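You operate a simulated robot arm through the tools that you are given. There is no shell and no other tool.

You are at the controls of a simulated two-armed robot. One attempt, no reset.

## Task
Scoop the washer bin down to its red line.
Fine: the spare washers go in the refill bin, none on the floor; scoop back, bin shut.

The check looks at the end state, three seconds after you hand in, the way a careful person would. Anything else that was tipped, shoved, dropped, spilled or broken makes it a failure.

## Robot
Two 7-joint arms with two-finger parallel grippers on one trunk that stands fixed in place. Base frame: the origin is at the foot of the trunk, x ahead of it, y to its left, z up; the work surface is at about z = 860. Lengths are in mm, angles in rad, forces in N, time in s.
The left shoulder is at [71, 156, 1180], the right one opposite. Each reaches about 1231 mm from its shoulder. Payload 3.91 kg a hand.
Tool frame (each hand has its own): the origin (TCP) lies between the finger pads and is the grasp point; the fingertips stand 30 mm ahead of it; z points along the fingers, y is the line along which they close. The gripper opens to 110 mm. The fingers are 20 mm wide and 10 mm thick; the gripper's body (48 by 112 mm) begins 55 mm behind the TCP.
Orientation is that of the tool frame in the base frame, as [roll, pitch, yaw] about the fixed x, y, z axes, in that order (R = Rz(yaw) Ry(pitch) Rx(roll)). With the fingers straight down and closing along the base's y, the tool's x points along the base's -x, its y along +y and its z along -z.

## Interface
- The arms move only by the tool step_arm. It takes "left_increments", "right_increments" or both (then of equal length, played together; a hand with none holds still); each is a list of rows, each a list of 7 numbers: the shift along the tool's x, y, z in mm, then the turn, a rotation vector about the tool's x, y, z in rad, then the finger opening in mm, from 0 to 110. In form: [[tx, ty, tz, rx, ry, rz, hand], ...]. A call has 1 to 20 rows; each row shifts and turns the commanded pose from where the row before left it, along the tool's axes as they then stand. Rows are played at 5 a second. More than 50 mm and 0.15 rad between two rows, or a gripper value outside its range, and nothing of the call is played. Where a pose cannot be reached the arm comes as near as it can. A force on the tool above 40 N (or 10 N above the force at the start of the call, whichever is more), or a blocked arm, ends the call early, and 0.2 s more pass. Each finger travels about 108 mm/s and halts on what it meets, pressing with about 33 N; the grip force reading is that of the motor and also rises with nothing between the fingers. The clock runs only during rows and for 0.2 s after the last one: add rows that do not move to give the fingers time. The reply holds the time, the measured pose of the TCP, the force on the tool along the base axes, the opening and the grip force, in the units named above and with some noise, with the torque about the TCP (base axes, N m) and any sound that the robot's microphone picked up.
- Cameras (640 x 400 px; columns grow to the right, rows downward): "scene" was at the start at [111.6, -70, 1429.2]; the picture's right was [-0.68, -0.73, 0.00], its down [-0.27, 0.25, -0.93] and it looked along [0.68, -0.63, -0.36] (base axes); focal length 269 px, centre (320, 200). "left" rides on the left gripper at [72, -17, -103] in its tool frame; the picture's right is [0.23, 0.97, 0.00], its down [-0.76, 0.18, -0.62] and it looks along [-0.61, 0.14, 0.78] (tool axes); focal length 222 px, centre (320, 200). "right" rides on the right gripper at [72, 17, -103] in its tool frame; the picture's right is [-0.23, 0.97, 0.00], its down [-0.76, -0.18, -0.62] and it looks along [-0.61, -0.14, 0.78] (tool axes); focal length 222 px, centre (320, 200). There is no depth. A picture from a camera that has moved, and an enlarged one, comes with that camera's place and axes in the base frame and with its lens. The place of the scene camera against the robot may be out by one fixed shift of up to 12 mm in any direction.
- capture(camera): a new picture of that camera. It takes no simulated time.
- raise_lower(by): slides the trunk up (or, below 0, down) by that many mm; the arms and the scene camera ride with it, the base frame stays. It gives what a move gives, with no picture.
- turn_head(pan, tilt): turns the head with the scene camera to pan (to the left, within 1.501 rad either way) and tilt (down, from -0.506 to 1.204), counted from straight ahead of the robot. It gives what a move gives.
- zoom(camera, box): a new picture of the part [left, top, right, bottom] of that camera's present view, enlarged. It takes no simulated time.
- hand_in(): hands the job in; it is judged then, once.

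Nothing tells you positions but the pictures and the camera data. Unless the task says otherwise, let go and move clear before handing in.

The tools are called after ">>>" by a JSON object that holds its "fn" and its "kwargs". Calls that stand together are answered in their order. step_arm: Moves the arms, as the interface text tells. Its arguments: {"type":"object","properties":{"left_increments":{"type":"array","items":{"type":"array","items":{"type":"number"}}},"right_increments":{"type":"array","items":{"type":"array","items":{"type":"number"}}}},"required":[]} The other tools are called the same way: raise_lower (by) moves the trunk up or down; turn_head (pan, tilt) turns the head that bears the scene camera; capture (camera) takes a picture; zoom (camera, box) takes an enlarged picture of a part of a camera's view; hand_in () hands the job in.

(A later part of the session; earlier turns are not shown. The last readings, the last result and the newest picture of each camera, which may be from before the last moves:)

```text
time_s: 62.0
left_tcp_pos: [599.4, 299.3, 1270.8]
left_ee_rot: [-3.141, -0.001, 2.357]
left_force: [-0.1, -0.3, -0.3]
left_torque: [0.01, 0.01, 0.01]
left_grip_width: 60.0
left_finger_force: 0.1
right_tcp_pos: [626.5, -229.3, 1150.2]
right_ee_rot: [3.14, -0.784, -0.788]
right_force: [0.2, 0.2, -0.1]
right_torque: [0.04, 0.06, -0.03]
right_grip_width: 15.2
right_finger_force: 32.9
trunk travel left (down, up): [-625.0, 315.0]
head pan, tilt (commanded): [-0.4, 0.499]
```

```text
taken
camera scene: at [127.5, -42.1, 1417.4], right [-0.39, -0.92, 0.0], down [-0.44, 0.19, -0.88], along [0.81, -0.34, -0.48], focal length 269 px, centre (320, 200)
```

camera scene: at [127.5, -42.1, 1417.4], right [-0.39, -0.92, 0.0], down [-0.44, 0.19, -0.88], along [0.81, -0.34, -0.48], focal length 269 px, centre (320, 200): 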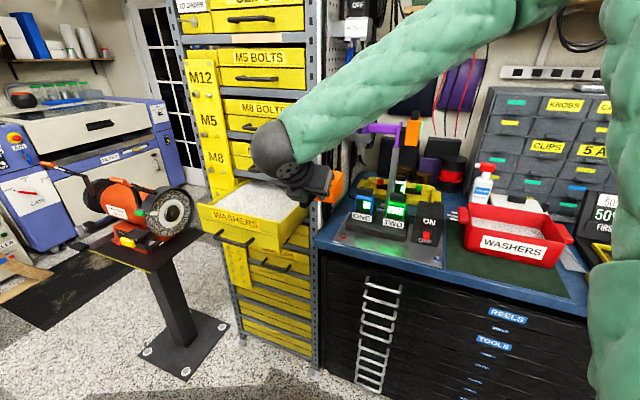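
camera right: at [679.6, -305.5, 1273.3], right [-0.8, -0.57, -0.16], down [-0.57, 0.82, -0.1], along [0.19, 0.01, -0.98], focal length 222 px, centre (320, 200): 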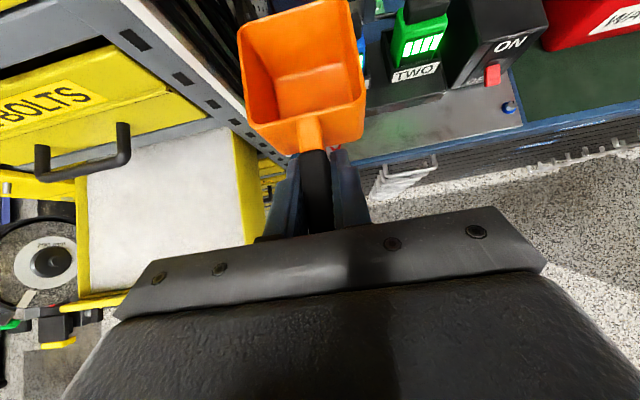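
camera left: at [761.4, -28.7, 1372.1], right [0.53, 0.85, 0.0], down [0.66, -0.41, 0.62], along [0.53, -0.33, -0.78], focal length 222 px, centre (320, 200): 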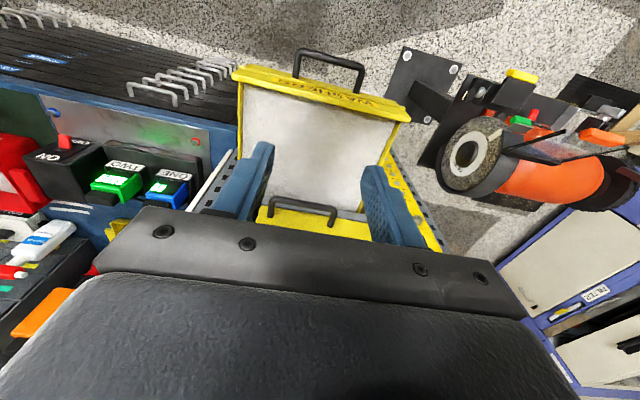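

Clear now. Moving left until the cup is over the open drawer.

>>> {"fn": "step_arm", "kwargs": {"right_increments": [[0, -43, 0, 0, 0, 0, 0], [0, -43, 0, 0, 0, 0, 0], [0, -43, 0, 0, 0, 0, 0], [0, -43, 0, 0, 0, 0, 0], [0, -43, 0, 0, 0, 0, 0], [0, -43, 0, 0, 0, 0, 0], [0, 0, 0, 0, 0, 0, 0]]}}

>>> {"fn": "capture", "kwargs": {"camera": "scene"}}

>>> {"fn": "capture", "kwargs": {"camera": "right"}}

>>> {"fn": "capture", "kwargs": {"camera": "left"}}

```text
time_s: 63.6
left_tcp_pos: [598.7, 299.7, 1271.0]
left_ee_rot: [-3.142, 0.0, 2.357]
left_force: [-0.5, 0.2, 0.5]
left_torque: [-0.04, -0.02, 0.0]
left_grip_width: 60.1
left_finger_force: 0.1
right_tcp_pos: [774.0, -138.7, 1161.9]
right_ee_rot: [-3.14, -0.784, -0.787]
right_force: [0.3, -0.1, -1.4]
right_torque: [0.01, 0.04, 0.0]
right_grip_width: 15.5
right_finger_force: 33.6
right hand out of reach, approached as far as the arm can: row 4, 5, 6
trunk travel left (down, up): [-625.0, 315.0]
head pan, tilt (commanded): [-0.4, 0.499]
```

```text
taken
camera scene: at [126.7, -41.7, 1417.5], right [-0.39, -0.92, 0.0], down [-0.44, 0.19, -0.88], along [0.81, -0.34, -0.48], focal length 269 px, centre (320, 200)
```

scene: 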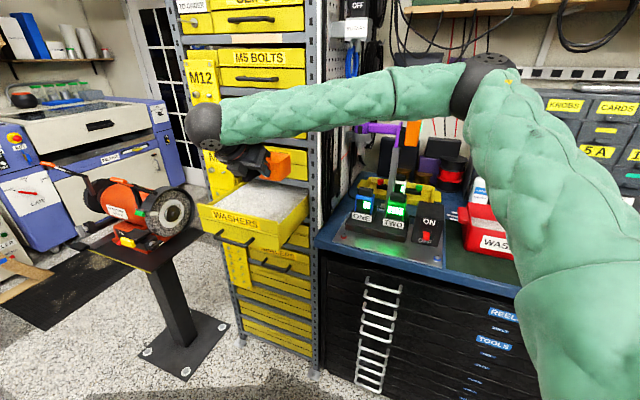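

```text
taken
camera right: at [747.1, -135.5, 1286.6], right [-0.8, -0.57, -0.16], down [-0.57, 0.82, -0.1], along [0.19, 0.01, -0.98], focal length 222 px, centre (320, 200)
```

right: 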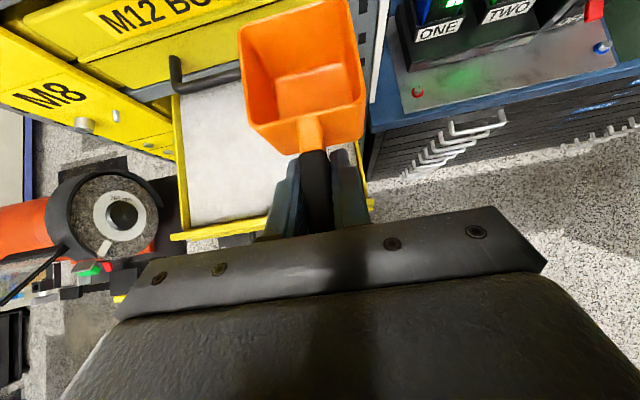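

```text
taken
camera left: at [536.0, 337.5, 1374.0], right [0.53, 0.85, 0.0], down [0.66, -0.41, 0.62], along [0.53, -0.33, -0.78], focal length 222 px, centre (320, 200)
```

left: 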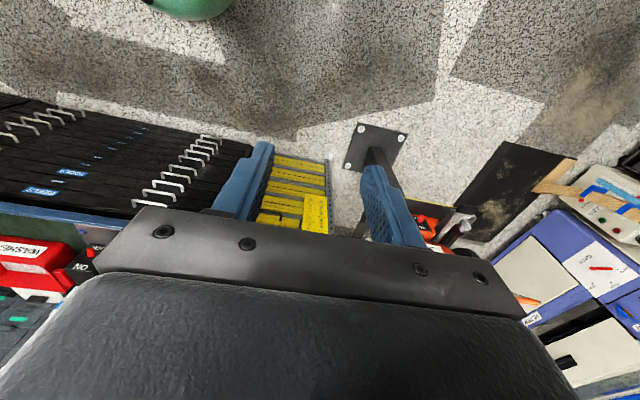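

The right arm hit a reach limit at this height before lining up with the drawer's middle. I'll come down some and try to go further left from there, staying above the rim.

>>> {"fn": "step_arm", "kwargs": {"right_increments": [[-17.7, 0, 17.7, 0, 0, 0, 0], [-17.7, 0, 17.7, 0, 0, 0, 0], [-17.7, 0, 17.7, 0, 0, 0, 0], [-17.7, 0, 17.7, 0, 0, 0, 0], [0, -30, 0, 0, 0, 0, 0], [0, -30, 0, 0, 0, 0, 0], [0, 0, 0, 0, 0, 0, 0]]}}

>>> {"fn": "capture", "kwargs": {"camera": "scene"}}

>>> {"fn": "capture", "kwargs": {"camera": "right"}}

```text
time_s: 65.2
left_tcp_pos: [597.9, 298.7, 1269.9]
left_ee_rot: [-3.141, 0.0, 2.356]
left_force: [0.0, 0.1, -0.1]
left_torque: [0.0, 0.01, 0.03]
left_grip_width: 59.8
left_finger_force: 0.0
right_tcp_pos: [791.9, -163.7, 1081.7]
right_ee_rot: [-3.141, -0.785, -0.787]
right_force: [1.1, 0.0, -0.8]
right_torque: [0.03, 0.06, -0.02]
right_grip_width: 15.6
right_finger_force: 32.7
right hand out of reach, approached as far as the arm can: row 1, 2, 3, 4, 5, 6
trunk travel left (down, up): [-625.0, 315.0]
head pan, tilt (commanded): [-0.4, 0.499]
```

```text
taken
camera scene: at [127.3, -41.6, 1417.4], right [-0.39, -0.92, 0.0], down [-0.44, 0.19, -0.88], along [0.81, -0.34, -0.48], focal length 269 px, centre (320, 200)
```

scene: 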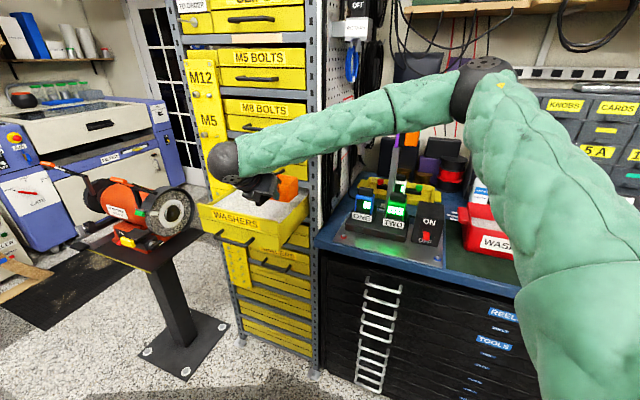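

```text
taken
camera right: at [763.9, -159.4, 1206.7], right [-0.8, -0.57, -0.16], down [-0.57, 0.82, -0.1], along [0.19, 0.01, -0.98], focal length 222 px, centre (320, 200)
```

right: 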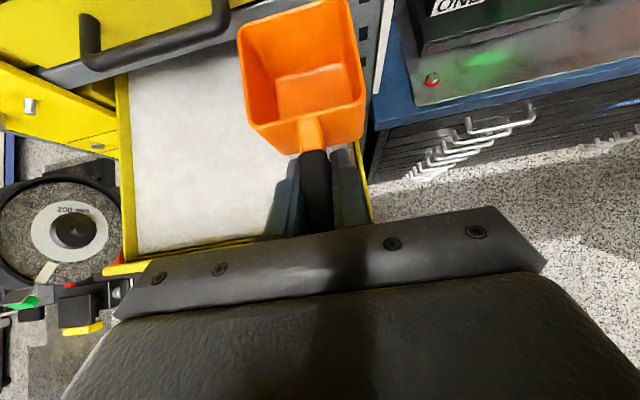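

The limit looks like a wrist-roll limit from having turned the hand a full 90°. I'll yaw back 45° so the handle runs diagonally, which should free the wrist, then continue over the drawer.

>>> {"fn": "step_arm", "kwargs": {"right_increments": [[0, 0, 0, -0.0926, 0, 0.0926, 0], [0, 0, 0, -0.0926, 0, 0.0926, 0], [0, 0, 0, -0.0926, 0, 0.0926, 0], [0, 0, 0, -0.0926, 0, 0.0926, 0], [0, 0, 0, -0.0926, 0, 0.0926, 0], [0, 0, 0, -0.0926, 0, 0.0926, 0], [0, 0, 0, 0, 0, 0, 0]]}}

>>> {"fn": "capture", "kwargs": {"camera": "right"}}

```text
time_s: 66.8
left_tcp_pos: [599.4, 297.7, 1270.8]
left_ee_rot: [3.141, 0.002, 2.356]
left_force: [0.0, 0.2, 0.7]
left_torque: [-0.04, 0.02, 0.0]
left_grip_width: 59.8
left_finger_force: 0.0
right_tcp_pos: [759.3, -229.0, 1101.0]
right_ee_rot: [-3.14, -0.781, -1.577]
right_force: [-0.2, 0.1, -0.9]
right_torque: [0.05, 0.05, 0.01]
right_grip_width: 15.6
right_finger_force: 33.2
right hand out of reach, approached as far as the arm can: row 1, 2, 3, 4, 5, 6
trunk travel left (down, up): [-625.0, 315.0]
head pan, tilt (commanded): [-0.4, 0.499]
```

```text
taken
camera right: at [741.5, -206.4, 1227.3], right [-0.97, 0.16, -0.16], down [0.18, 0.98, -0.09], along [0.14, -0.12, -0.98], focal length 222 px, centre (320, 200)
```

right: 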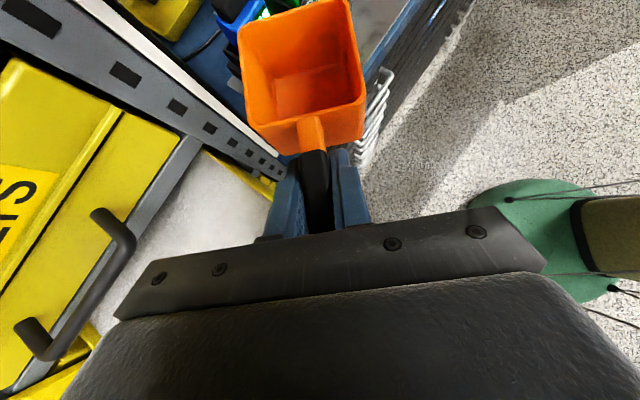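

Rotating back made it worse, so the wrist-bend is what limits here; a steeper hand works better. I'll test whether a steeper hand (about 25° tilt), with the handle parallel to the bench, reaches over the drawer. The scoop is empty, so tilting it is harmless.

>>> {"fn": "step_arm", "kwargs": {"right_increments": [[0, 0, 0, 0, -0.1164, 0, 0], [0, 0, 0, 0, -0.1164, 0, 0], [0, 0, 0, 0, -0.1164, 0, 0], [0, 0, 0, -0.0553, 0, 0.1186, 0], [0, 0, 0, -0.0553, 0, 0.1186, 0], [0, 0, 0, -0.0553, 0, 0.1186, 0], [0, 0, 0, -0.0553, 0, 0.1186, 0], [0, 0, 0, -0.0553, 0, 0.1186, 0], [0, 0, 0, -0.0553, 0, 0.1186, 0], [0, 0, 0, 0, 0, 0, 0]]}}

>>> {"fn": "step_arm", "kwargs": {"right_increments": [[-33.5, -4.2, -15.6, 0, 0, 0, 0], [-33.5, -4.2, -15.6, 0, 0, 0, 0], [-33.5, -4.2, -15.6, 0, 0, 0, 0], [-33.5, -4.2, -15.6, 0, 0, 0, 0], [-33.5, -4.2, -15.6, 0, 0, 0, 0], [0, 0, 0, 0, 0, 0, 0]]}}

>>> {"fn": "capture", "kwargs": {"camera": "scene"}}

>>> {"fn": "capture", "kwargs": {"camera": "right"}}

```text
time_s: 69.0
left_tcp_pos: [598.3, 298.7, 1269.8]
left_ee_rot: [3.14, 0.001, 2.357]
left_force: [-0.2, 0.6, 0.4]
left_torque: [0.02, -0.02, 0.0]
left_grip_width: 60.0
left_finger_force: 0.0
right_tcp_pos: [757.5, -227.4, 1102.0]
right_ee_rot: [3.141, -0.436, -2.36]
right_force: [-0.2, 0.3, -1.5]
right_torque: [0.0, -0.05, 0.0]
right_grip_width: 15.6
right_finger_force: 33.0
trunk travel left (down, up): [-625.0, 315.0]
head pan, tilt (commanded): [-0.4, 0.499]
```

```text
time_s: 70.4
left_tcp_pos: [599.4, 299.4, 1269.9]
left_ee_rot: [-3.14, 0.0, 2.356]
left_force: [-1.1, -0.4, -0.4]
left_torque: [-0.01, -0.02, -0.01]
left_grip_width: 60.0
left_finger_force: 0.1
right_tcp_pos: [804.0, -217.0, 1118.0]
right_ee_rot: [-3.141, -0.436, -2.36]
right_force: [-0.1, 0.3, -2.1]
right_torque: [0.02, -0.04, -0.01]
right_grip_width: 15.3
right_finger_force: 32.5
right hand out of reach, approached as far as the arm can: row 2, 3, 4, 5
trunk travel left (down, up): [-625.0, 315.0]
head pan, tilt (commanded): [-0.4, 0.499]
```

```text
taken
camera scene: at [128.2, -41.6, 1417.3], right [-0.39, -0.92, 0.0], down [-0.44, 0.19, -0.88], along [0.81, -0.34, -0.48], focal length 269 px, centre (320, 200)
```

scene: 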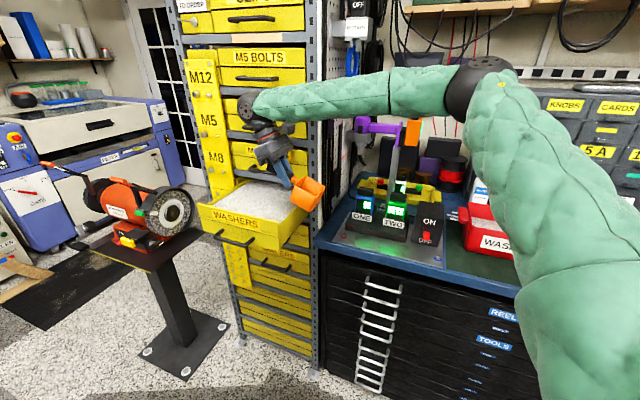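

```text
taken
camera right: at [775.6, -219.6, 1244.1], right [-0.54, 0.84, -0.1], down [0.8, 0.55, 0.24], along [0.26, 0.05, -0.97], focal length 222 px, centre (320, 200)
```

right: 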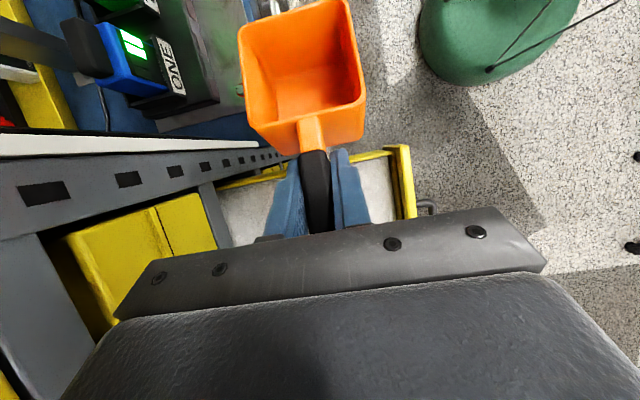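

The arm stops short here even with a steeper hand, and the elbow seems stuck high to the right. Raising the trunk should let the arm work downward with the elbow freer; nothing is above the arms, so I'll raise by 200 mm and test again.

>>> {"fn": "raise_lower", "kwargs": {"by": 200}}

>>> {"fn": "capture", "kwargs": {"camera": "scene"}}

```text
time_s: 72.6
left_tcp_pos: [598.3, 299.2, 1470.9]
left_ee_rot: [3.141, -0.001, 2.359]
left_force: [0.3, 0.3, 0.3]
left_torque: [0.02, 0.03, -0.02]
left_grip_width: 60.1
left_finger_force: 0.1
right_tcp_pos: [802.7, -217.9, 1320.6]
right_ee_rot: [-3.141, -0.435, -2.36]
right_force: [0.1, 0.1, -0.5]
right_torque: [0.02, -0.02, -0.01]
right_grip_width: 15.6
right_finger_force: 33.1
trunk travel left (down, up): [-825.0, 115.0]
head pan, tilt (commanded): [-0.4, 0.499]
```

```text
taken
camera scene: at [127.8, -41.7, 1617.3], right [-0.39, -0.92, 0.0], down [-0.44, 0.19, -0.88], along [0.81, -0.34, -0.48], focal length 269 px, centre (320, 200)
```

scene: 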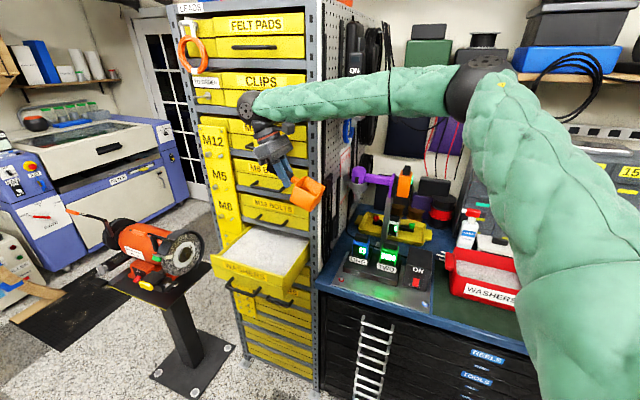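

The view into the drawer is better from here. Now I'll lower the right hand again and see whether it can now travel left.

>>> {"fn": "step_arm", "kwargs": {"right_increments": [[-16.9, 0, 36.3, 0, 0, 0, 0], [-16.9, 0, 36.3, 0, 0, 0, 0], [-16.9, 0, 36.3, 0, 0, 0, 0], [-16.9, 0, 36.3, 0, 0, 0, 0], [-16.9, 0, 36.3, 0, 0, 0, 0], [-30, 0, -14, 0, 0, 0, 0], [-30, 0, -14, 0, 0, 0, 0], [-30, 0, -14, 0, 0, 0, 0], [0, 0, 0, 0, 0, 0, 0]]}}

>>> {"fn": "capture", "kwargs": {"camera": "scene"}}

```text
time_s: 74.6
left_tcp_pos: [598.8, 299.2, 1470.6]
left_ee_rot: [3.142, -0.001, 2.357]
left_force: [-0.2, -0.7, 0.3]
left_torque: [-0.02, -0.02, -0.01]
left_grip_width: 60.1
left_finger_force: 0.0
right_tcp_pos: [777.0, -244.0, 1179.8]
right_ee_rot: [3.141, -0.435, -2.36]
right_force: [0.3, -0.3, -0.7]
right_torque: [0.04, -0.05, 0.0]
right_grip_width: 15.5
right_finger_force: 33.2
right hand out of reach, approached as far as the arm can: row 1, 2, 3, 4, 5, 6, 7, 8
trunk travel left (down, up): [-825.0, 115.0]
head pan, tilt (commanded): [-0.4, 0.499]
```

```text
taken
camera scene: at [127.5, -41.5, 1617.4], right [-0.39, -0.92, 0.0], down [-0.44, 0.19, -0.88], along [0.81, -0.34, -0.48], focal length 269 px, centre (320, 200)
```

scene: 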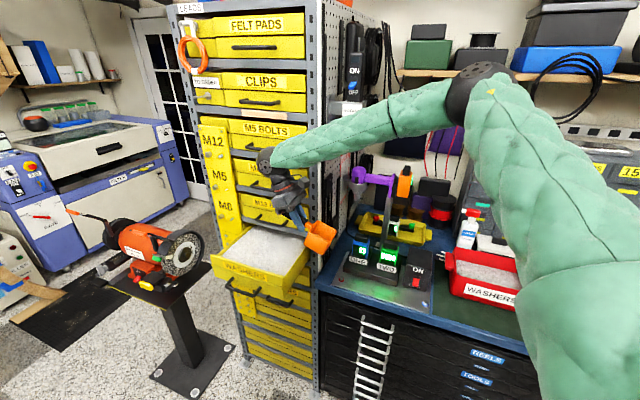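

The upper arm is stuck again, so the right arm can't work well over the drawer. The left arm reaches both the drawer and, by my figures, the bin (913 of about 1036 mm at the wrist). So I'll put the scoop back with the right hand, retreat, and do the whole scooping job with the left hand. First, back off and lower the trunk again.

>>> {"fn": "step_arm", "kwargs": {"right_increments": [[35.6, 4, -5.4, 0, 0, 0, 0], [35.6, 4, -5.4, 0, 0, 0, 0], [35.6, 4, -5.4, 0, 0, 0, 0], [35.6, 4, -5.4, 0, 0, 0, 0], [35.6, 4, -5.4, 0, 0, 0, 0], [0, 0, 0, 0, 0, 0, 0]]}}

>>> {"fn": "raise_lower", "kwargs": {"by": -200}}

>>> {"fn": "capture", "kwargs": {"camera": "scene"}}

```text
time_s: 76.0
left_tcp_pos: [601.4, 299.3, 1469.5]
left_ee_rot: [-3.139, -0.003, 2.357]
left_force: [-0.2, 1.0, -0.2]
left_torque: [0.02, 0.0, -0.01]
left_grip_width: 59.9
left_finger_force: 0.1
right_tcp_pos: [659.4, -334.9, 1278.7]
right_ee_rot: [3.141, -0.436, -2.36]
right_force: [0.6, -0.7, -0.5]
right_torque: [0.02, 0.01, 0.03]
right_grip_width: 15.4
right_finger_force: 33.2
trunk travel left (down, up): [-825.0, 115.0]
head pan, tilt (commanded): [-0.4, 0.499]
```

```text
time_s: 78.2
left_tcp_pos: [597.6, 299.0, 1271.3]
left_ee_rot: [3.141, 0.0, 2.356]
left_force: [-0.2, -0.2, -0.4]
left_torque: [0.02, 0.01, -0.02]
left_grip_width: 59.9
left_finger_force: 0.0
right_tcp_pos: [657.5, -334.6, 1079.3]
right_ee_rot: [-3.14, -0.434, -2.361]
right_force: [0.3, -0.3, -0.6]
right_torque: [0.04, -0.02, -0.05]
right_grip_width: 15.5
right_finger_force: 33.2
trunk travel left (down, up): [-625.0, 315.0]
head pan, tilt (commanded): [-0.4, 0.499]
```

```text
taken
camera scene: at [127.3, -41.7, 1417.5], right [-0.39, -0.92, 0.0], down [-0.44, 0.19, -0.88], along [0.81, -0.34, -0.48], focal length 269 px, centre (320, 200)
```

scene: 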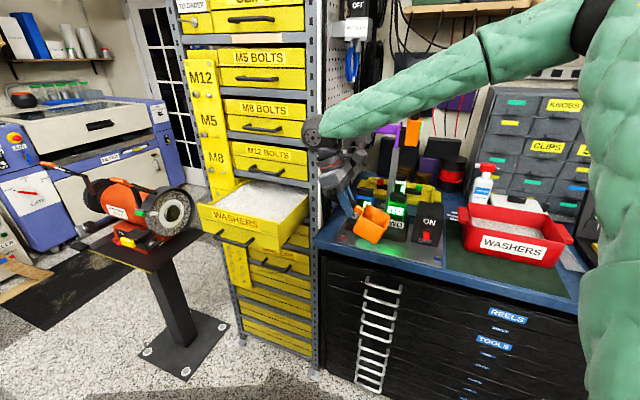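

Clear. I'll re-level the scoop and carry it back to above its place.

>>> {"fn": "step_arm", "kwargs": {"right_increments": [[14.1, 0, -14.1, 0, 0.1164, 0, 0], [14.1, 0, -14.1, 0, 0.1164, 0, 0], [14.1, 0, -14.1, 0, 0.1164, 0, 0], [28.5, 0, 28.5, 0, 0, 0, 0], [28.5, 0, 28.5, 0, 0, 0, 0], [28.5, 0, 28.5, 0, 0, 0, 0], [28.5, 0, 28.5, 0, 0, 0, 0], [28.5, 0, 28.5, 0, 0, 0, 0], [28.5, 0, 28.5, 0, 0, 0, 0], [28.5, 0, 28.5, 0, 0, 0, 0], [28.5, 0, 28.5, 0, 0, 0, 0], [28.5, 0, 28.5, 0, 0, 0, 0], [28.5, 0, 28.5, 0, 0, 0, 0], [0, -38.5, 0, 0, 0, 0, 0], [0, -38.5, 0, 0, 0, 0, 0], [0, -38.5, 0, 0, 0, 0, 0], [0, -38.5, 0, 0, 0, 0, 0], [0, 0, 0, 0, 0, 0, 0]]}}

>>> {"fn": "capture", "kwargs": {"camera": "right"}}

>>> {"fn": "turn_head", "kwargs": {"pan": -0.949, "tilt": 0.5}}

>>> {"fn": "capture", "kwargs": {"camera": "scene"}}

```text
time_s: 82.0
left_tcp_pos: [596.6, 297.7, 1271.8]
left_ee_rot: [-3.141, 0.001, 2.358]
left_force: [-0.2, -1.0, -0.5]
left_torque: [-0.03, -0.06, -0.02]
left_grip_width: 60.1
left_finger_force: 0.0
right_tcp_pos: [468.4, -737.6, 1137.2]
right_ee_rot: [-3.141, -0.786, -2.36]
right_force: [-0.2, 0.2, 0.0]
right_torque: [0.03, -0.03, 0.03]
right_grip_width: 15.4
right_finger_force: 33.0
trunk travel left (down, up): [-625.0, 315.0]
head pan, tilt (commanded): [-0.4, 0.499]
```

```text
taken
camera right: at [472.3, -709.0, 1262.8], right [-0.57, 0.8, -0.16], down [0.82, 0.56, -0.1], along [0.01, -0.19, -0.98], focal length 222 px, centre (320, 200)
```

right: 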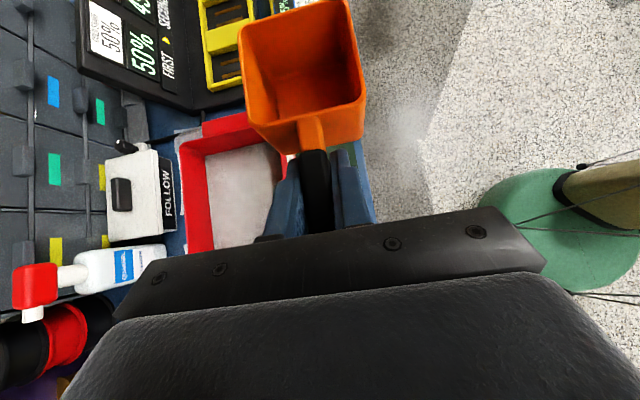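

```text
time_s: 82.9
left_tcp_pos: [597.7, 298.0, 1270.1]
left_ee_rot: [-3.141, -0.001, 2.358]
left_force: [-0.1, 0.2, -0.5]
left_torque: [-0.03, 0.02, 0.0]
left_grip_width: 60.0
left_finger_force: 0.1
right_tcp_pos: [469.2, -737.4, 1137.9]
right_ee_rot: [3.14, -0.784, -2.36]
right_force: [0.5, -1.2, -1.3]
right_torque: [0.05, -0.04, 0.02]
right_grip_width: 15.3
right_finger_force: 32.9
trunk travel left (down, up): [-625.0, 315.0]
head pan, tilt (commanded): [-0.949, 0.499]
```

```text
taken
camera scene: at [96.2, -80.4, 1417.5], right [-0.81, -0.58, 0.0], down [-0.28, 0.39, -0.88], along [0.51, -0.71, -0.48], focal length 269 px, centre (320, 200)
```

scene: 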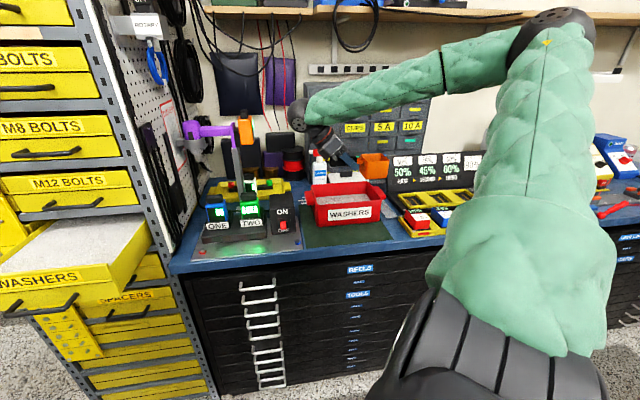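

Positioned above the scoop's place within a few mm. I'll lower it down gently, slowing near the bench.

>>> {"fn": "step_arm", "kwargs": {"right_increments": [[-9.9, -2.5, -9.9, 0.003, 0, -0.003, 0], [-28, 0, 28, 0, 0, 0, 0], [-28, 0, 28, 0, 0, 0, 0], [-28, 0, 28, 0, 0, 0, 0], [-28, 0, 28, 0, 0, 0, 0], [-28, 0, 28, 0, 0, 0, 0], [-7, 0, 7, 0, 0, 0, 0], [-7, 0, 7, 0, 0, 0, 0], [-3.5, 0, 3.5, 0, 0, 0, 0], [-2.5, 0, 2.5, 0, 0, 0, 0], [0, 0, 0, 0, 0, 0, 0]]}}

>>> {"fn": "zoom", "kwargs": {"camera": "scene", "box": [300, 190, 400, 260]}}

>>> {"fn": "zoom", "kwargs": {"camera": "right", "box": [210, 0, 450, 200]}}

```text
time_s: 85.3
left_tcp_pos: [598.4, 298.1, 1270.3]
left_ee_rot: [-3.14, 0.0, 2.357]
left_force: [0.3, -0.3, 1.0]
left_torque: [0.02, -0.02, 0.01]
left_grip_width: 60.0
left_finger_force: 0.0
right_tcp_pos: [481.5, -731.4, 910.0]
right_ee_rot: [-3.141, -0.784, -2.356]
right_force: [0.1, 1.0, 0.0]
right_torque: [0.03, -0.03, 0.04]
right_grip_width: 15.4
right_finger_force: 32.9
trunk travel left (down, up): [-625.0, 315.0]
head pan, tilt (commanded): [-0.949, 0.499]
```

```text
5.71 times, centred on (350, 225) of scene
camera zoom: at [96.4, -80.6, 1417.4], right [-0.81, -0.58, 0.0], down [-0.28, 0.39, -0.88], along [0.51, -0.71, -0.48], focal length 1539 px, centre (149, 57)
```

zoom: 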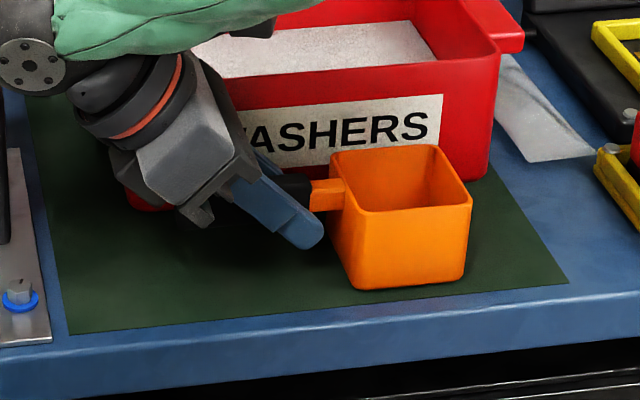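

```text
2.00 times, centred on (330, 100) of right
camera zoom: at [484.6, -703.6, 1035.0], right [-0.58, 0.8, -0.16], down [0.82, 0.57, -0.1], along [0.01, -0.19, -0.98], focal length 444 px, centre (300, 400)
```

zoom: 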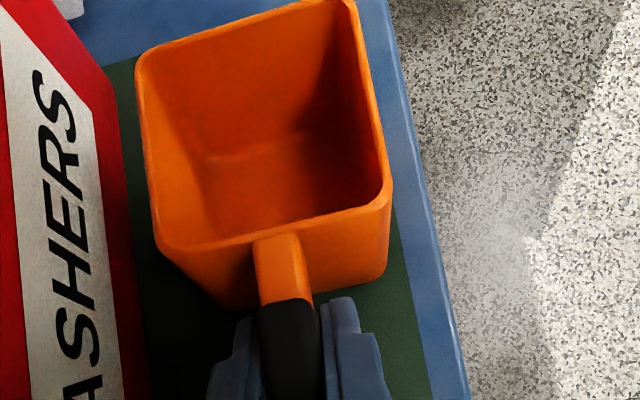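

About 2 mm above its rest. I'll lower that last bit, open, and withdraw up and left along the fingers.

>>> {"fn": "step_arm", "kwargs": {"right_increments": [[-1, 0, 1, 0, 0, 0, 0], [-0.7, 0, 0.7, 0, 0, 0, 0], [0, 0, 0, 0, 0, 0, 0], [0, 0, 0, 0, 0, 0, 20], [0, 0, 0, 0, 0, 0, 28], [0, 0, 0, 0, 0, 0, 40], [0, 0, 0, 0, 0, 0, 44], [0, 0, 0, 0, 0, 0, 44], [6, 0, -12, 0, 0, 0, 44], [15, 0, -25, 0, 0, 0, 44], [20, 0, -30, 0, 0, 0, 44], [25, 0, -30, 0, 0, 0, 44], [25, 0, -30, 0, 0, 0, 44], [0, 0, 0, 0, 0, 0, 44]]}}

>>> {"fn": "zoom", "kwargs": {"camera": "scene", "box": [290, 160, 430, 260]}}

>>> {"fn": "capture", "kwargs": {"camera": "right"}}

```text
time_s: 88.3
left_tcp_pos: [599.4, 298.3, 1270.3]
left_ee_rot: [3.141, -0.001, 2.357]
left_force: [0.3, -0.1, -0.8]
left_torque: [0.02, 0.02, 0.01]
left_grip_width: 60.0
left_finger_force: 0.0
right_tcp_pos: [500.5, -713.7, 1059.0]
right_ee_rot: [3.141, -0.784, -2.354]
right_force: [-0.4, -0.4, 0.5]
right_torque: [0.0, -0.01, -0.01]
right_grip_width: 44.2
right_finger_force: 0.1
trunk travel left (down, up): [-625.0, 315.0]
head pan, tilt (commanded): [-0.949, 0.499]
```

```text
4.00 times, centred on (360, 210) of scene
camera zoom: at [96.8, -81.2, 1417.3], right [-0.81, -0.58, 0.0], down [-0.28, 0.39, -0.88], along [0.51, -0.71, -0.48], focal length 1078 px, centre (160, 160)
```

zoom: 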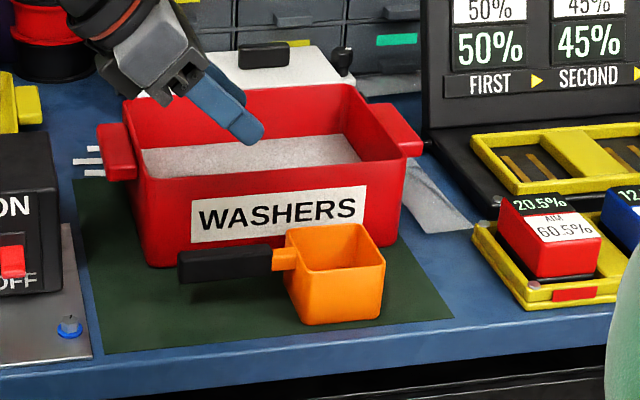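

```text
taken
camera right: at [504.1, -685.9, 1185.2], right [-0.58, 0.8, -0.16], down [0.82, 0.57, -0.1], along [0.01, -0.19, -0.98], focal length 222 px, centre (320, 200)
```

right: 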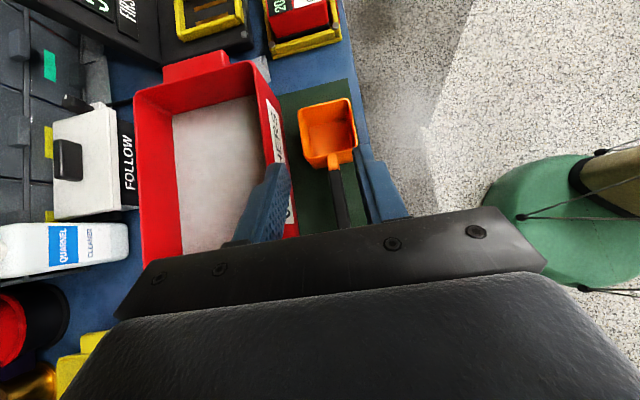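

The scoop is back exactly as it was. Now I'll retreat the right arm up and to the right, out of the left arm's way.

>>> {"fn": "step_arm", "kwargs": {"right_increments": [[26.5, 0, -26.5, 0, 0, 0, 44], [26.5, 0, -26.5, 0, 0, 0, 44], [26.5, 0, -26.5, 0, 0, 0, 44], [26.5, 0, -26.5, 0, 0, 0, 44], [26.5, 0, -26.5, 0, 0, 0, 44], [26.5, 0, -26.5, 0, 0, 0, 44], [26.5, 0, -26.5, 0, 0, 0, 44], [26.5, 0, -26.5, 0, 0, 0, 44], [27.8, 5, 27.8, 0, 0, 0, 44], [27.8, 5, 27.8, 0, 0, 0, 44], [27.8, 5, 27.8, 0, 0, 0, 44], [27.8, 5, 27.8, 0, 0, 0, 44], [27.8, 5, 27.8, 0, 0, 0, 44], [27.8, 5, 27.8, 0, 0, 0, 44], [27.8, 5, 27.8, 0, 0, 0, 44], [0, 0, 0, 0, 0, 0, 44]]}}

>>> {"fn": "capture", "kwargs": {"camera": "scene"}}

```text
time_s: 91.7
left_tcp_pos: [600.4, 297.9, 1270.4]
left_ee_rot: [-3.138, 0.001, 2.356]
left_force: [0.6, 0.3, -0.5]
left_torque: [-0.01, 0.0, 0.02]
left_grip_width: 60.0
left_finger_force: 0.0
right_tcp_pos: [279.1, -881.7, 1361.8]
right_ee_rot: [3.139, -0.786, -2.353]
right_force: [-0.3, -0.4, -0.1]
right_torque: [-0.04, -0.01, 0.01]
right_grip_width: 44.1
right_finger_force: 0.1
trunk travel left (down, up): [-625.0, 315.0]
head pan, tilt (commanded): [-0.949, 0.499]
```

```text
taken
camera scene: at [97.4, -80.1, 1417.3], right [-0.81, -0.58, 0.0], down [-0.28, 0.39, -0.88], along [0.51, -0.71, -0.48], focal length 269 px, centre (320, 200)
```

scene: 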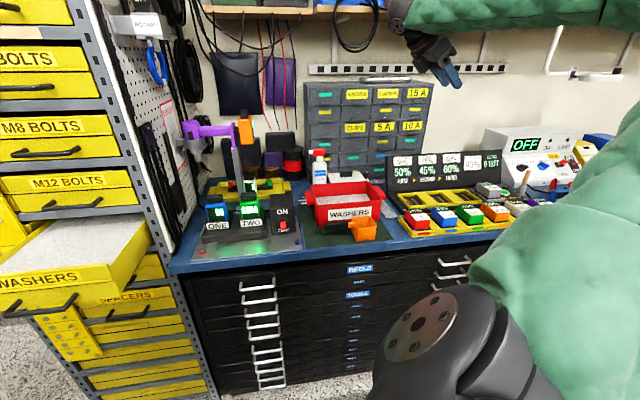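

The right arm is parked high on the right. Now the left hand: yaw it so its fingers can straddle the scoop handle, and bring it across in front of me.

>>> {"fn": "step_arm", "kwargs": {"left_increments": [[0, 0, 0, 0, 0, -0.1428, 60], [0, 0, 0, 0, 0, -0.1428, 60], [0, 0, 0, 0, 0, -0.1428, 60], [0, 0, 0, 0, 0, -0.1428, 60], [0, 0, 0, 0, 0, -0.1428, 60], [0, 0, 0, 0, 0, -0.1428, 60], [0, 0, 0, 0, 0, -0.1428, 60], [0, 0, 0, 0, 0, -0.1428, 60], [0, 0, 0, 0, 0, -0.1428, 60], [0, 0, 0, 0, 0, -0.1428, 60], [0, 0, 0, 0, 0, -0.1428, 60], [32, -32, 0, 0, 0, 0, 60], [32, -32, 0, 0, 0, 0, 60], [32, -32, 0, 0, 0, 0, 60], [32, -32, 0, 0, 0, 0, 60], [32, -32, 0, 0, 0, 0, 60], [32, -32, 0, 0, 0, 0, 60], [32, -32, 0, 0, 0, 0, 60], [32, -32, 0, 0, 0, 0, 60], [0, 0, 0, 0, 0, 0, 60]]}}

>>> {"fn": "capture", "kwargs": {"camera": "scene"}}

```text
time_s: 95.9
left_tcp_pos: [598.5, -61.7, 1271.5]
left_ee_rot: [-3.141, -0.001, -2.356]
left_force: [0.0, 0.4, 0.3]
left_torque: [-0.02, 0.04, -0.01]
left_grip_width: 59.9
left_finger_force: 0.1
right_tcp_pos: [278.7, -880.7, 1362.8]
right_ee_rot: [3.14, -0.784, -2.356]
right_force: [0.5, 1.3, 0.7]
right_torque: [-0.02, -0.02, -0.01]
right_grip_width: 43.8
right_finger_force: 0.0
trunk travel left (down, up): [-625.0, 315.0]
head pan, tilt (commanded): [-0.949, 0.499]
```

```text
taken
camera scene: at [96.1, -79.1, 1417.6], right [-0.81, -0.58, 0.0], down [-0.28, 0.39, -0.88], along [0.51, -0.71, -0.48], focal length 269 px, centre (320, 200)
```

scene: 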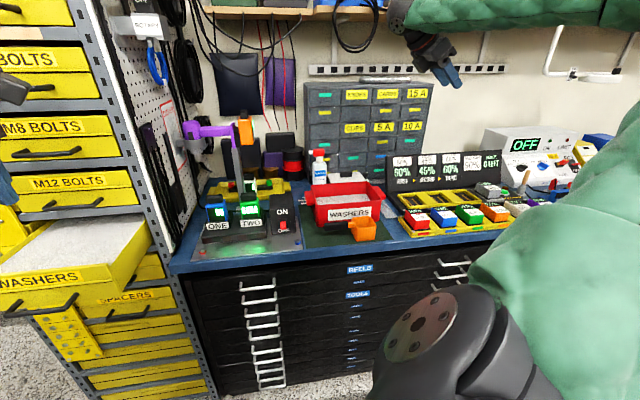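

Continuing across, then tilting the left hand 45°.

>>> {"fn": "step_arm", "kwargs": {"left_increments": [[42, -20, 8, 0, 0, 0, 60], [42, -20, 8, 0, 0, 0, 60], [42, -20, 8, 0, 0, 0, 60], [42, -20, 8, 0, 0, 0, 60], [42, -20, 8, 0, 0, 0, 60], [42, -20, 8, 0, 0, 0, 60], [42, -20, 8, 0, 0, 0, 60], [42, -20, 8, 0, 0, 0, 60], [42, -20, 8, 0, 0, 0, 60], [0, 0, 0, 0, 0.1309, 0, 60], [0, 0, 0, 0, 0.1309, 0, 60], [0, 0, 0, 0, 0.1309, 0, 60], [0, 0, 0, 0, 0.1309, 0, 60], [0, 0, 0, 0, 0.1309, 0, 60], [0, 0, 0, 0, 0.1309, 0, 60], [0, 0, 0, 0, 0, 0, 60]]}}

>>> {"fn": "capture", "kwargs": {"camera": "scene"}}

>>> {"fn": "capture", "kwargs": {"camera": "left"}}

```text
time_s: 99.3
left_tcp_pos: [459.2, -459.8, 1199.1]
left_ee_rot: [-3.139, -0.787, -2.357]
left_force: [0.0, 0.4, -0.3]
left_torque: [-0.05, 0.0, 0.01]
left_grip_width: 60.0
left_finger_force: 0.0
right_tcp_pos: [278.6, -883.8, 1361.5]
right_ee_rot: [3.142, -0.783, -2.355]
right_force: [-0.1, -0.6, 0.2]
right_torque: [-0.02, -0.03, -0.01]
right_grip_width: 44.1
right_finger_force: 0.0
trunk travel left (down, up): [-625.0, 315.0]
head pan, tilt (commanded): [-0.949, 0.499]
```

```text
taken
camera scene: at [95.8, -81.2, 1417.5], right [-0.81, -0.58, 0.0], down [-0.28, 0.39, -0.88], along [0.51, -0.71, -0.48], focal length 269 px, centre (320, 200)
```

scene: 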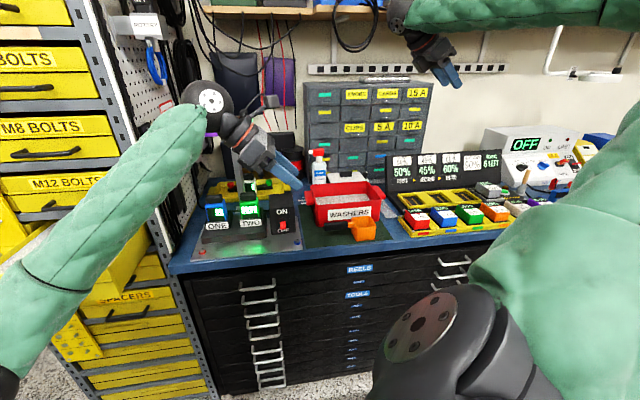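

```text
taken
camera left: at [487.3, -455.7, 1323.2], right [-0.8, 0.58, 0.16], down [0.57, 0.82, -0.1], along [-0.19, 0.01, -0.98], focal length 222 px, centre (320, 200)
```

left: 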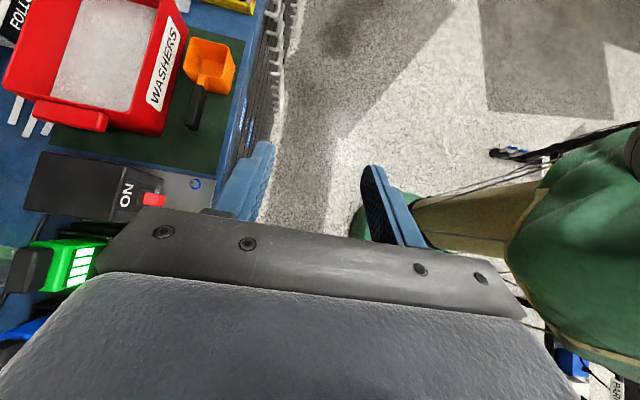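

The left arm reaches here comfortably. I'll move it above the scoop handle.

>>> {"fn": "step_arm", "kwargs": {"left_increments": [[-4, -25.6, 34.7, 0, 0, 0, 50], [-4, -25.6, 34.7, 0, 0, 0, 50], [-4, -25.6, 34.7, 0, 0, 0, 50], [-4, -25.6, 34.7, 0, 0, 0, 50], [-4, -25.6, 34.7, 0, 0, 0, 50], [-4, -25.6, 34.7, 0, 0, 0, 50], [-4, -25.6, 34.7, 0, 0, 0, 50], [-4, -25.6, 34.7, 0, 0, 0, 50], [0, 0, 0, 0, 0, 0, 50]]}}

>>> {"fn": "capture", "kwargs": {"camera": "left"}}

>>> {"fn": "zoom", "kwargs": {"camera": "scene", "box": [260, 150, 420, 260]}}

```text
time_s: 101.3
left_tcp_pos: [474.7, -603.6, 1074.5]
left_ee_rot: [-3.141, -0.787, -2.353]
left_force: [-0.1, -0.1, -0.4]
left_torque: [0.02, 0.0, 0.01]
left_grip_width: 50.1
left_finger_force: 0.0
left hand out of reach, approached as far as the arm can: row 5, 6, 7, 8
right_tcp_pos: [279.0, -883.7, 1362.3]
right_ee_rot: [3.139, -0.783, -2.354]
right_force: [-0.4, 0.1, -0.8]
right_torque: [0.0, -0.01, 0.0]
right_grip_width: 44.2
right_finger_force: 0.0
trunk travel left (down, up): [-625.0, 315.0]
head pan, tilt (commanded): [-0.949, 0.499]
```

```text
taken
camera left: at [503.2, -599.8, 1199.4], right [-0.8, 0.57, 0.16], down [0.56, 0.82, -0.1], along [-0.19, 0.01, -0.98], focal length 222 px, centre (320, 200)
```

left: 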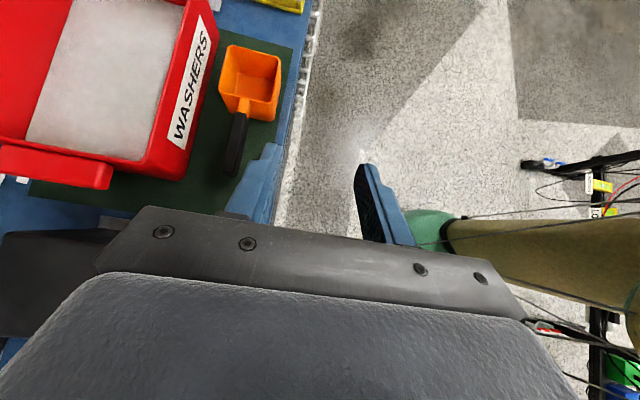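

```text
3.64 times, centred on (340, 205) of scene
camera zoom: at [96.1, -81.3, 1417.4], right [-0.81, -0.58, 0.0], down [-0.28, 0.39, -0.88], along [0.51, -0.71, -0.48], focal length 980 px, centre (247, 182)
```

zoom: 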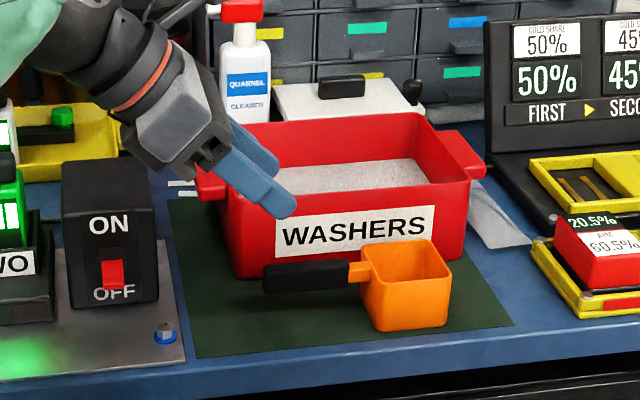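

The left arm stopped at z≈1074, likely a wrist-bend limit from its low elbow. Raising the trunk should straighten the wrist, so I'll raise it by 130 mm and continue.

>>> {"fn": "raise_lower", "kwargs": {"by": 130}}

>>> {"fn": "step_arm", "kwargs": {"left_increments": [[10, -30, 10, 0, 0, 0, 50], [10, -30, 10, 0, 0, 0, 50], [10, -30, 10, 0, 0, 0, 50], [-14, 0, 14, 0, 0, 0, 50], [-14, 0, 14, 0, 0, 0, 50], [-14, 0, 14, 0, 0, 0, 50], [0, 0, 0, 0, 0, 0, 50]]}}

>>> {"fn": "capture", "kwargs": {"camera": "scene"}}

```text
time_s: 102.9
left_tcp_pos: [475.2, -602.7, 1204.8]
left_ee_rot: [-3.14, -0.786, -2.352]
left_force: [0.8, 0.3, 0.0]
left_torque: [-0.02, 0.0, 0.02]
left_grip_width: 50.1
left_finger_force: 0.0
right_tcp_pos: [279.7, -883.7, 1491.1]
right_ee_rot: [-3.141, -0.784, -2.354]
right_force: [0.1, 0.0, 0.7]
right_torque: [-0.02, -0.02, 0.05]
right_grip_width: 44.0
right_finger_force: 0.0
trunk travel left (down, up): [-755.0, 185.0]
head pan, tilt (commanded): [-0.949, 0.499]
```

```text
time_s: 104.5
left_tcp_pos: [475.7, -602.8, 1145.4]
left_ee_rot: [3.141, -0.786, -2.354]
left_force: [-0.3, -0.6, -1.1]
left_torque: [0.0, -0.01, -0.02]
left_grip_width: 50.1
left_finger_force: 0.1
left hand out of reach, approached as far as the arm can: row 1, 2, 3
right_tcp_pos: [278.7, -883.7, 1491.6]
right_ee_rot: [3.139, -0.784, -2.353]
right_force: [0.0, 0.9, 0.3]
right_torque: [-0.05, -0.03, -0.01]
right_grip_width: 43.9
right_finger_force: 0.1
trunk travel left (down, up): [-755.0, 185.0]
head pan, tilt (commanded): [-0.949, 0.499]
```

```text
taken
camera scene: at [96.3, -81.1, 1547.4], right [-0.81, -0.58, 0.0], down [-0.28, 0.39, -0.88], along [0.51, -0.71, -0.48], focal length 269 px, centre (320, 200)
```

scene: 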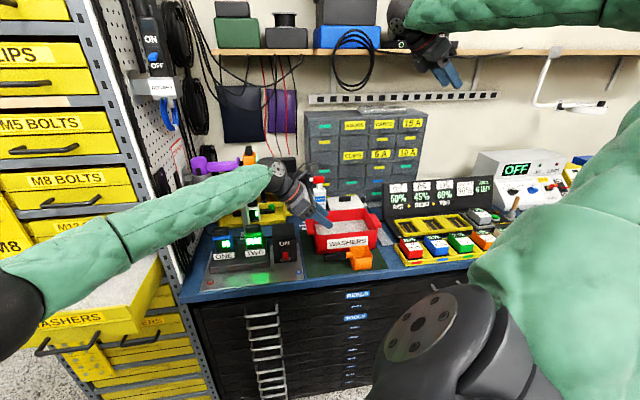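

The left arm can't reach further right: its upper arm stops at a shoulder limit, so the left hand cannot get to the scoop. The right arm must do the carrying, so I need its elbow in a lower posture. I'll look at how the right arm stands now.

>>> {"fn": "turn_head", "kwargs": {"pan": -1.45, "tilt": 0.3}}

>>> {"fn": "capture", "kwargs": {"camera": "scene"}}

```text
time_s: 105.4
left_tcp_pos: [474.5, -603.1, 1144.8]
left_ee_rot: [3.141, -0.787, -2.351]
left_force: [0.6, 0.3, 0.5]
left_torque: [-0.02, 0.01, -0.02]
left_grip_width: 50.1
left_finger_force: 0.0
right_tcp_pos: [278.8, -883.7, 1491.0]
right_ee_rot: [3.14, -0.783, -2.354]
right_force: [-0.4, -0.4, 0.5]
right_torque: [-0.03, 0.04, -0.01]
right_grip_width: 43.9
right_finger_force: 0.0
trunk travel left (down, up): [-755.0, 185.0]
head pan, tilt (commanded): [-1.45, 0.3]
```

```text
taken
camera scene: at [54.8, -99.8, 1565.8], right [-0.99, -0.12, 0.0], down [-0.04, 0.29, -0.95], along [0.12, -0.95, -0.3], focal length 269 px, centre (320, 200)
```

scene: 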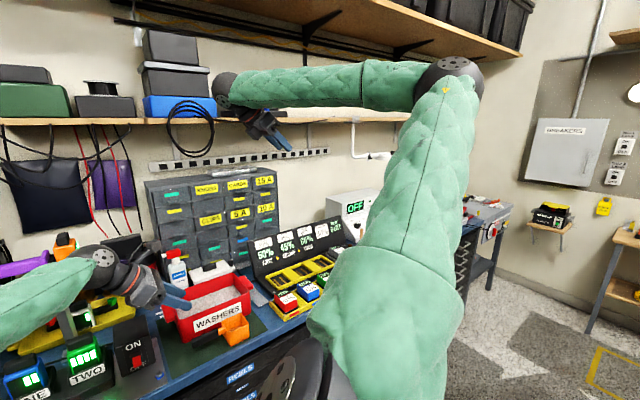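

The right elbow stands high and outward. First I'll bring the left arm back to the left side, then experiment with the right arm empty-handed to find a posture that reaches the drawer.

>>> {"fn": "step_arm", "kwargs": {"left_increments": [[0, 45, 0, 0, 0, 0, 50], [0, 45, 0, 0, 0, 0, 50], [0, 45, 0, 0, 0, 0, 50], [-32, 10, -32, 0, 0, 0, 50], [-32, 10, -32, 0, 0, 0, 50], [-32, 10, -32, 0, 0, 0, 50], [-32, 10, -32, 0, 0, 0, 50], [-32, 10, -32, 0, 0, 0, 50], [-32, 10, -32, 0, 0, 0, 50], [-32, 10, -32, 0, 0, 0, 50], [-32, 10, -32, 0, 0, 0, 50], [-32, 10, -32, 0, 0, 0, 50], [-32, 10, -32, 0, 0, 0, 50], [-32, 10, -32, 0, 0, 0, 50], [-32, 10, -32, 0, 0, 0, 50], [-32, 10, -32, 0, 0, 0, 50], [-32, 10, -32, 0, 0, 0, 50], [0, 0, 0, 0, 0, 0, 50]]}}

>>> {"fn": "step_arm", "kwargs": {"right_increments": [[0, 0, 0, 0, -0.1309, 0, 44], [0, 0, 0, 0, -0.1309, 0, 44], [0, 0, 0, 0, -0.1309, 0, 44], [0, 0, 0, 0, -0.1309, 0, 44], [0, 0, 0, 0, -0.1309, 0, 44], [0, 0, 0, 0, -0.1309, 0, 44], [0, 40, 0, 0, 0, 0, 44], [0, 40, 0, 0, 0, 0, 44], [0, 40, 0, 0, 0, 0, 44], [-30, 30, 0, 0, 0, 0, 44], [-30, 30, 0, 0, 0, 0, 44], [-30, 0, 30, 0, 0, 0, 44], [-30, 0, 30, 0, 0, 0, 44], [-30, 0, 30, 0, 0, 0, 44], [0, 0, 45, 0, 0, 0, 44], [0, 0, 45, 0, 0, 0, 44], [0, 0, 45, 0, 0, 0, 44], [0, 0, 45, 0, 0, 0, 44], [0, 0, 45, 0, 0, 0, 44], [0, 0, 0, 0, 0, 0, 44]]}}

>>> {"fn": "capture", "kwargs": {"camera": "scene"}}

```text
time_s: 109.2
left_tcp_pos: [726.5, 39.9, 1147.1]
left_ee_rot: [-3.141, -0.786, -2.352]
left_force: [0.4, 0.0, -0.5]
left_torque: [-0.01, -0.01, 0.0]
left_grip_width: 50.2
left_finger_force: 0.0
right_tcp_pos: [279.2, -882.4, 1491.7]
right_ee_rot: [3.14, -0.784, -2.355]
right_force: [-0.8, -0.5, -0.5]
right_torque: [0.03, -0.03, -0.01]
right_grip_width: 44.0
right_finger_force: 0.1
trunk travel left (down, up): [-755.0, 185.0]
head pan, tilt (commanded): [-1.45, 0.3]
```

```text
time_s: 113.4
left_tcp_pos: [726.2, 40.3, 1148.2]
left_ee_rot: [-3.14, -0.785, -2.352]
left_force: [-0.2, 0.1, -0.1]
left_torque: [0.0, -0.04, 0.0]
left_grip_width: 50.1
left_finger_force: 0.1
right_tcp_pos: [256.5, -649.1, 1179.6]
right_ee_rot: [-3.142, 0.003, -2.357]
right_force: [0.4, 0.7, 0.7]
right_torque: [-0.01, -0.03, -0.02]
right_grip_width: 44.0
right_finger_force: 0.1
trunk travel left (down, up): [-755.0, 185.0]
head pan, tilt (commanded): [-1.45, 0.3]
```

```text
taken
camera scene: at [53.7, -99.2, 1565.9], right [-0.99, -0.12, 0.0], down [-0.04, 0.29, -0.96], along [0.11, -0.95, -0.3], focal length 269 px, centre (320, 200)
```

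scene: 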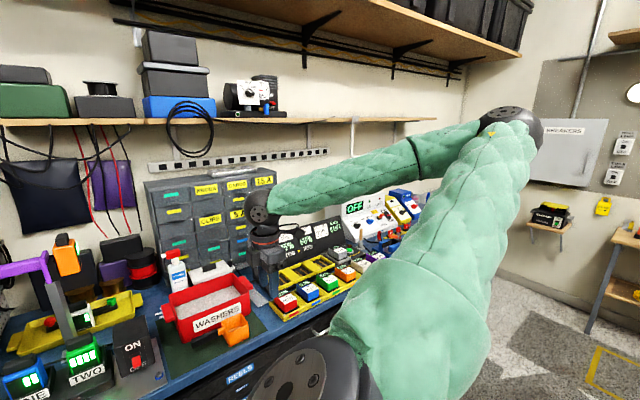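

The elbow is still up at about 26°. I'll keep lowering the hand in the free space in front of the bench to see if the elbow follows down.

>>> {"fn": "step_arm", "kwargs": {"right_increments": [[0, 0, 45, 0, 0, 0, 44], [0, 0, 45, 0, 0, 0, 44], [0, 0, 45, 0, 0, 0, 44], [0, 0, 45, 0, 0, 0, 44], [0, 0, 45, 0, 0, 0, 44], [0, 0, 45, 0, 0, 0, 44], [0, 0, 45, 0, 0, 0, 44], [0, 0, 0, 0, 0, 0, 44]]}}

>>> {"fn": "capture", "kwargs": {"camera": "scene"}}

```text
time_s: 115.2
left_tcp_pos: [725.8, 40.9, 1148.1]
left_ee_rot: [-3.14, -0.787, -2.354]
left_force: [0.0, 0.3, 0.0]
left_torque: [-0.03, -0.03, 0.02]
left_grip_width: 50.0
left_finger_force: 0.0
right_tcp_pos: [258.0, -648.3, 863.6]
right_ee_rot: [-3.141, 0.002, -2.358]
right_force: [0.6, 0.1, 0.3]
right_torque: [0.02, -0.01, 0.03]
right_grip_width: 43.8
right_finger_force: 0.0
trunk travel left (down, up): [-755.0, 185.0]
head pan, tilt (commanded): [-1.45, 0.3]
```

```text
taken
camera scene: at [53.5, -98.2, 1566.0], right [-0.99, -0.12, 0.0], down [-0.04, 0.29, -0.96], along [0.12, -0.95, -0.3], focal length 269 px, centre (320, 200)
```

scene: 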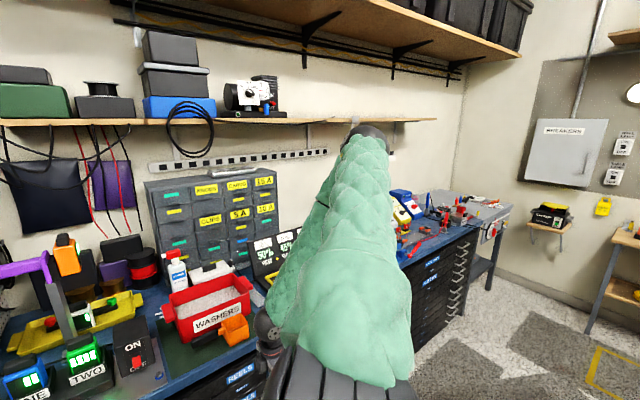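

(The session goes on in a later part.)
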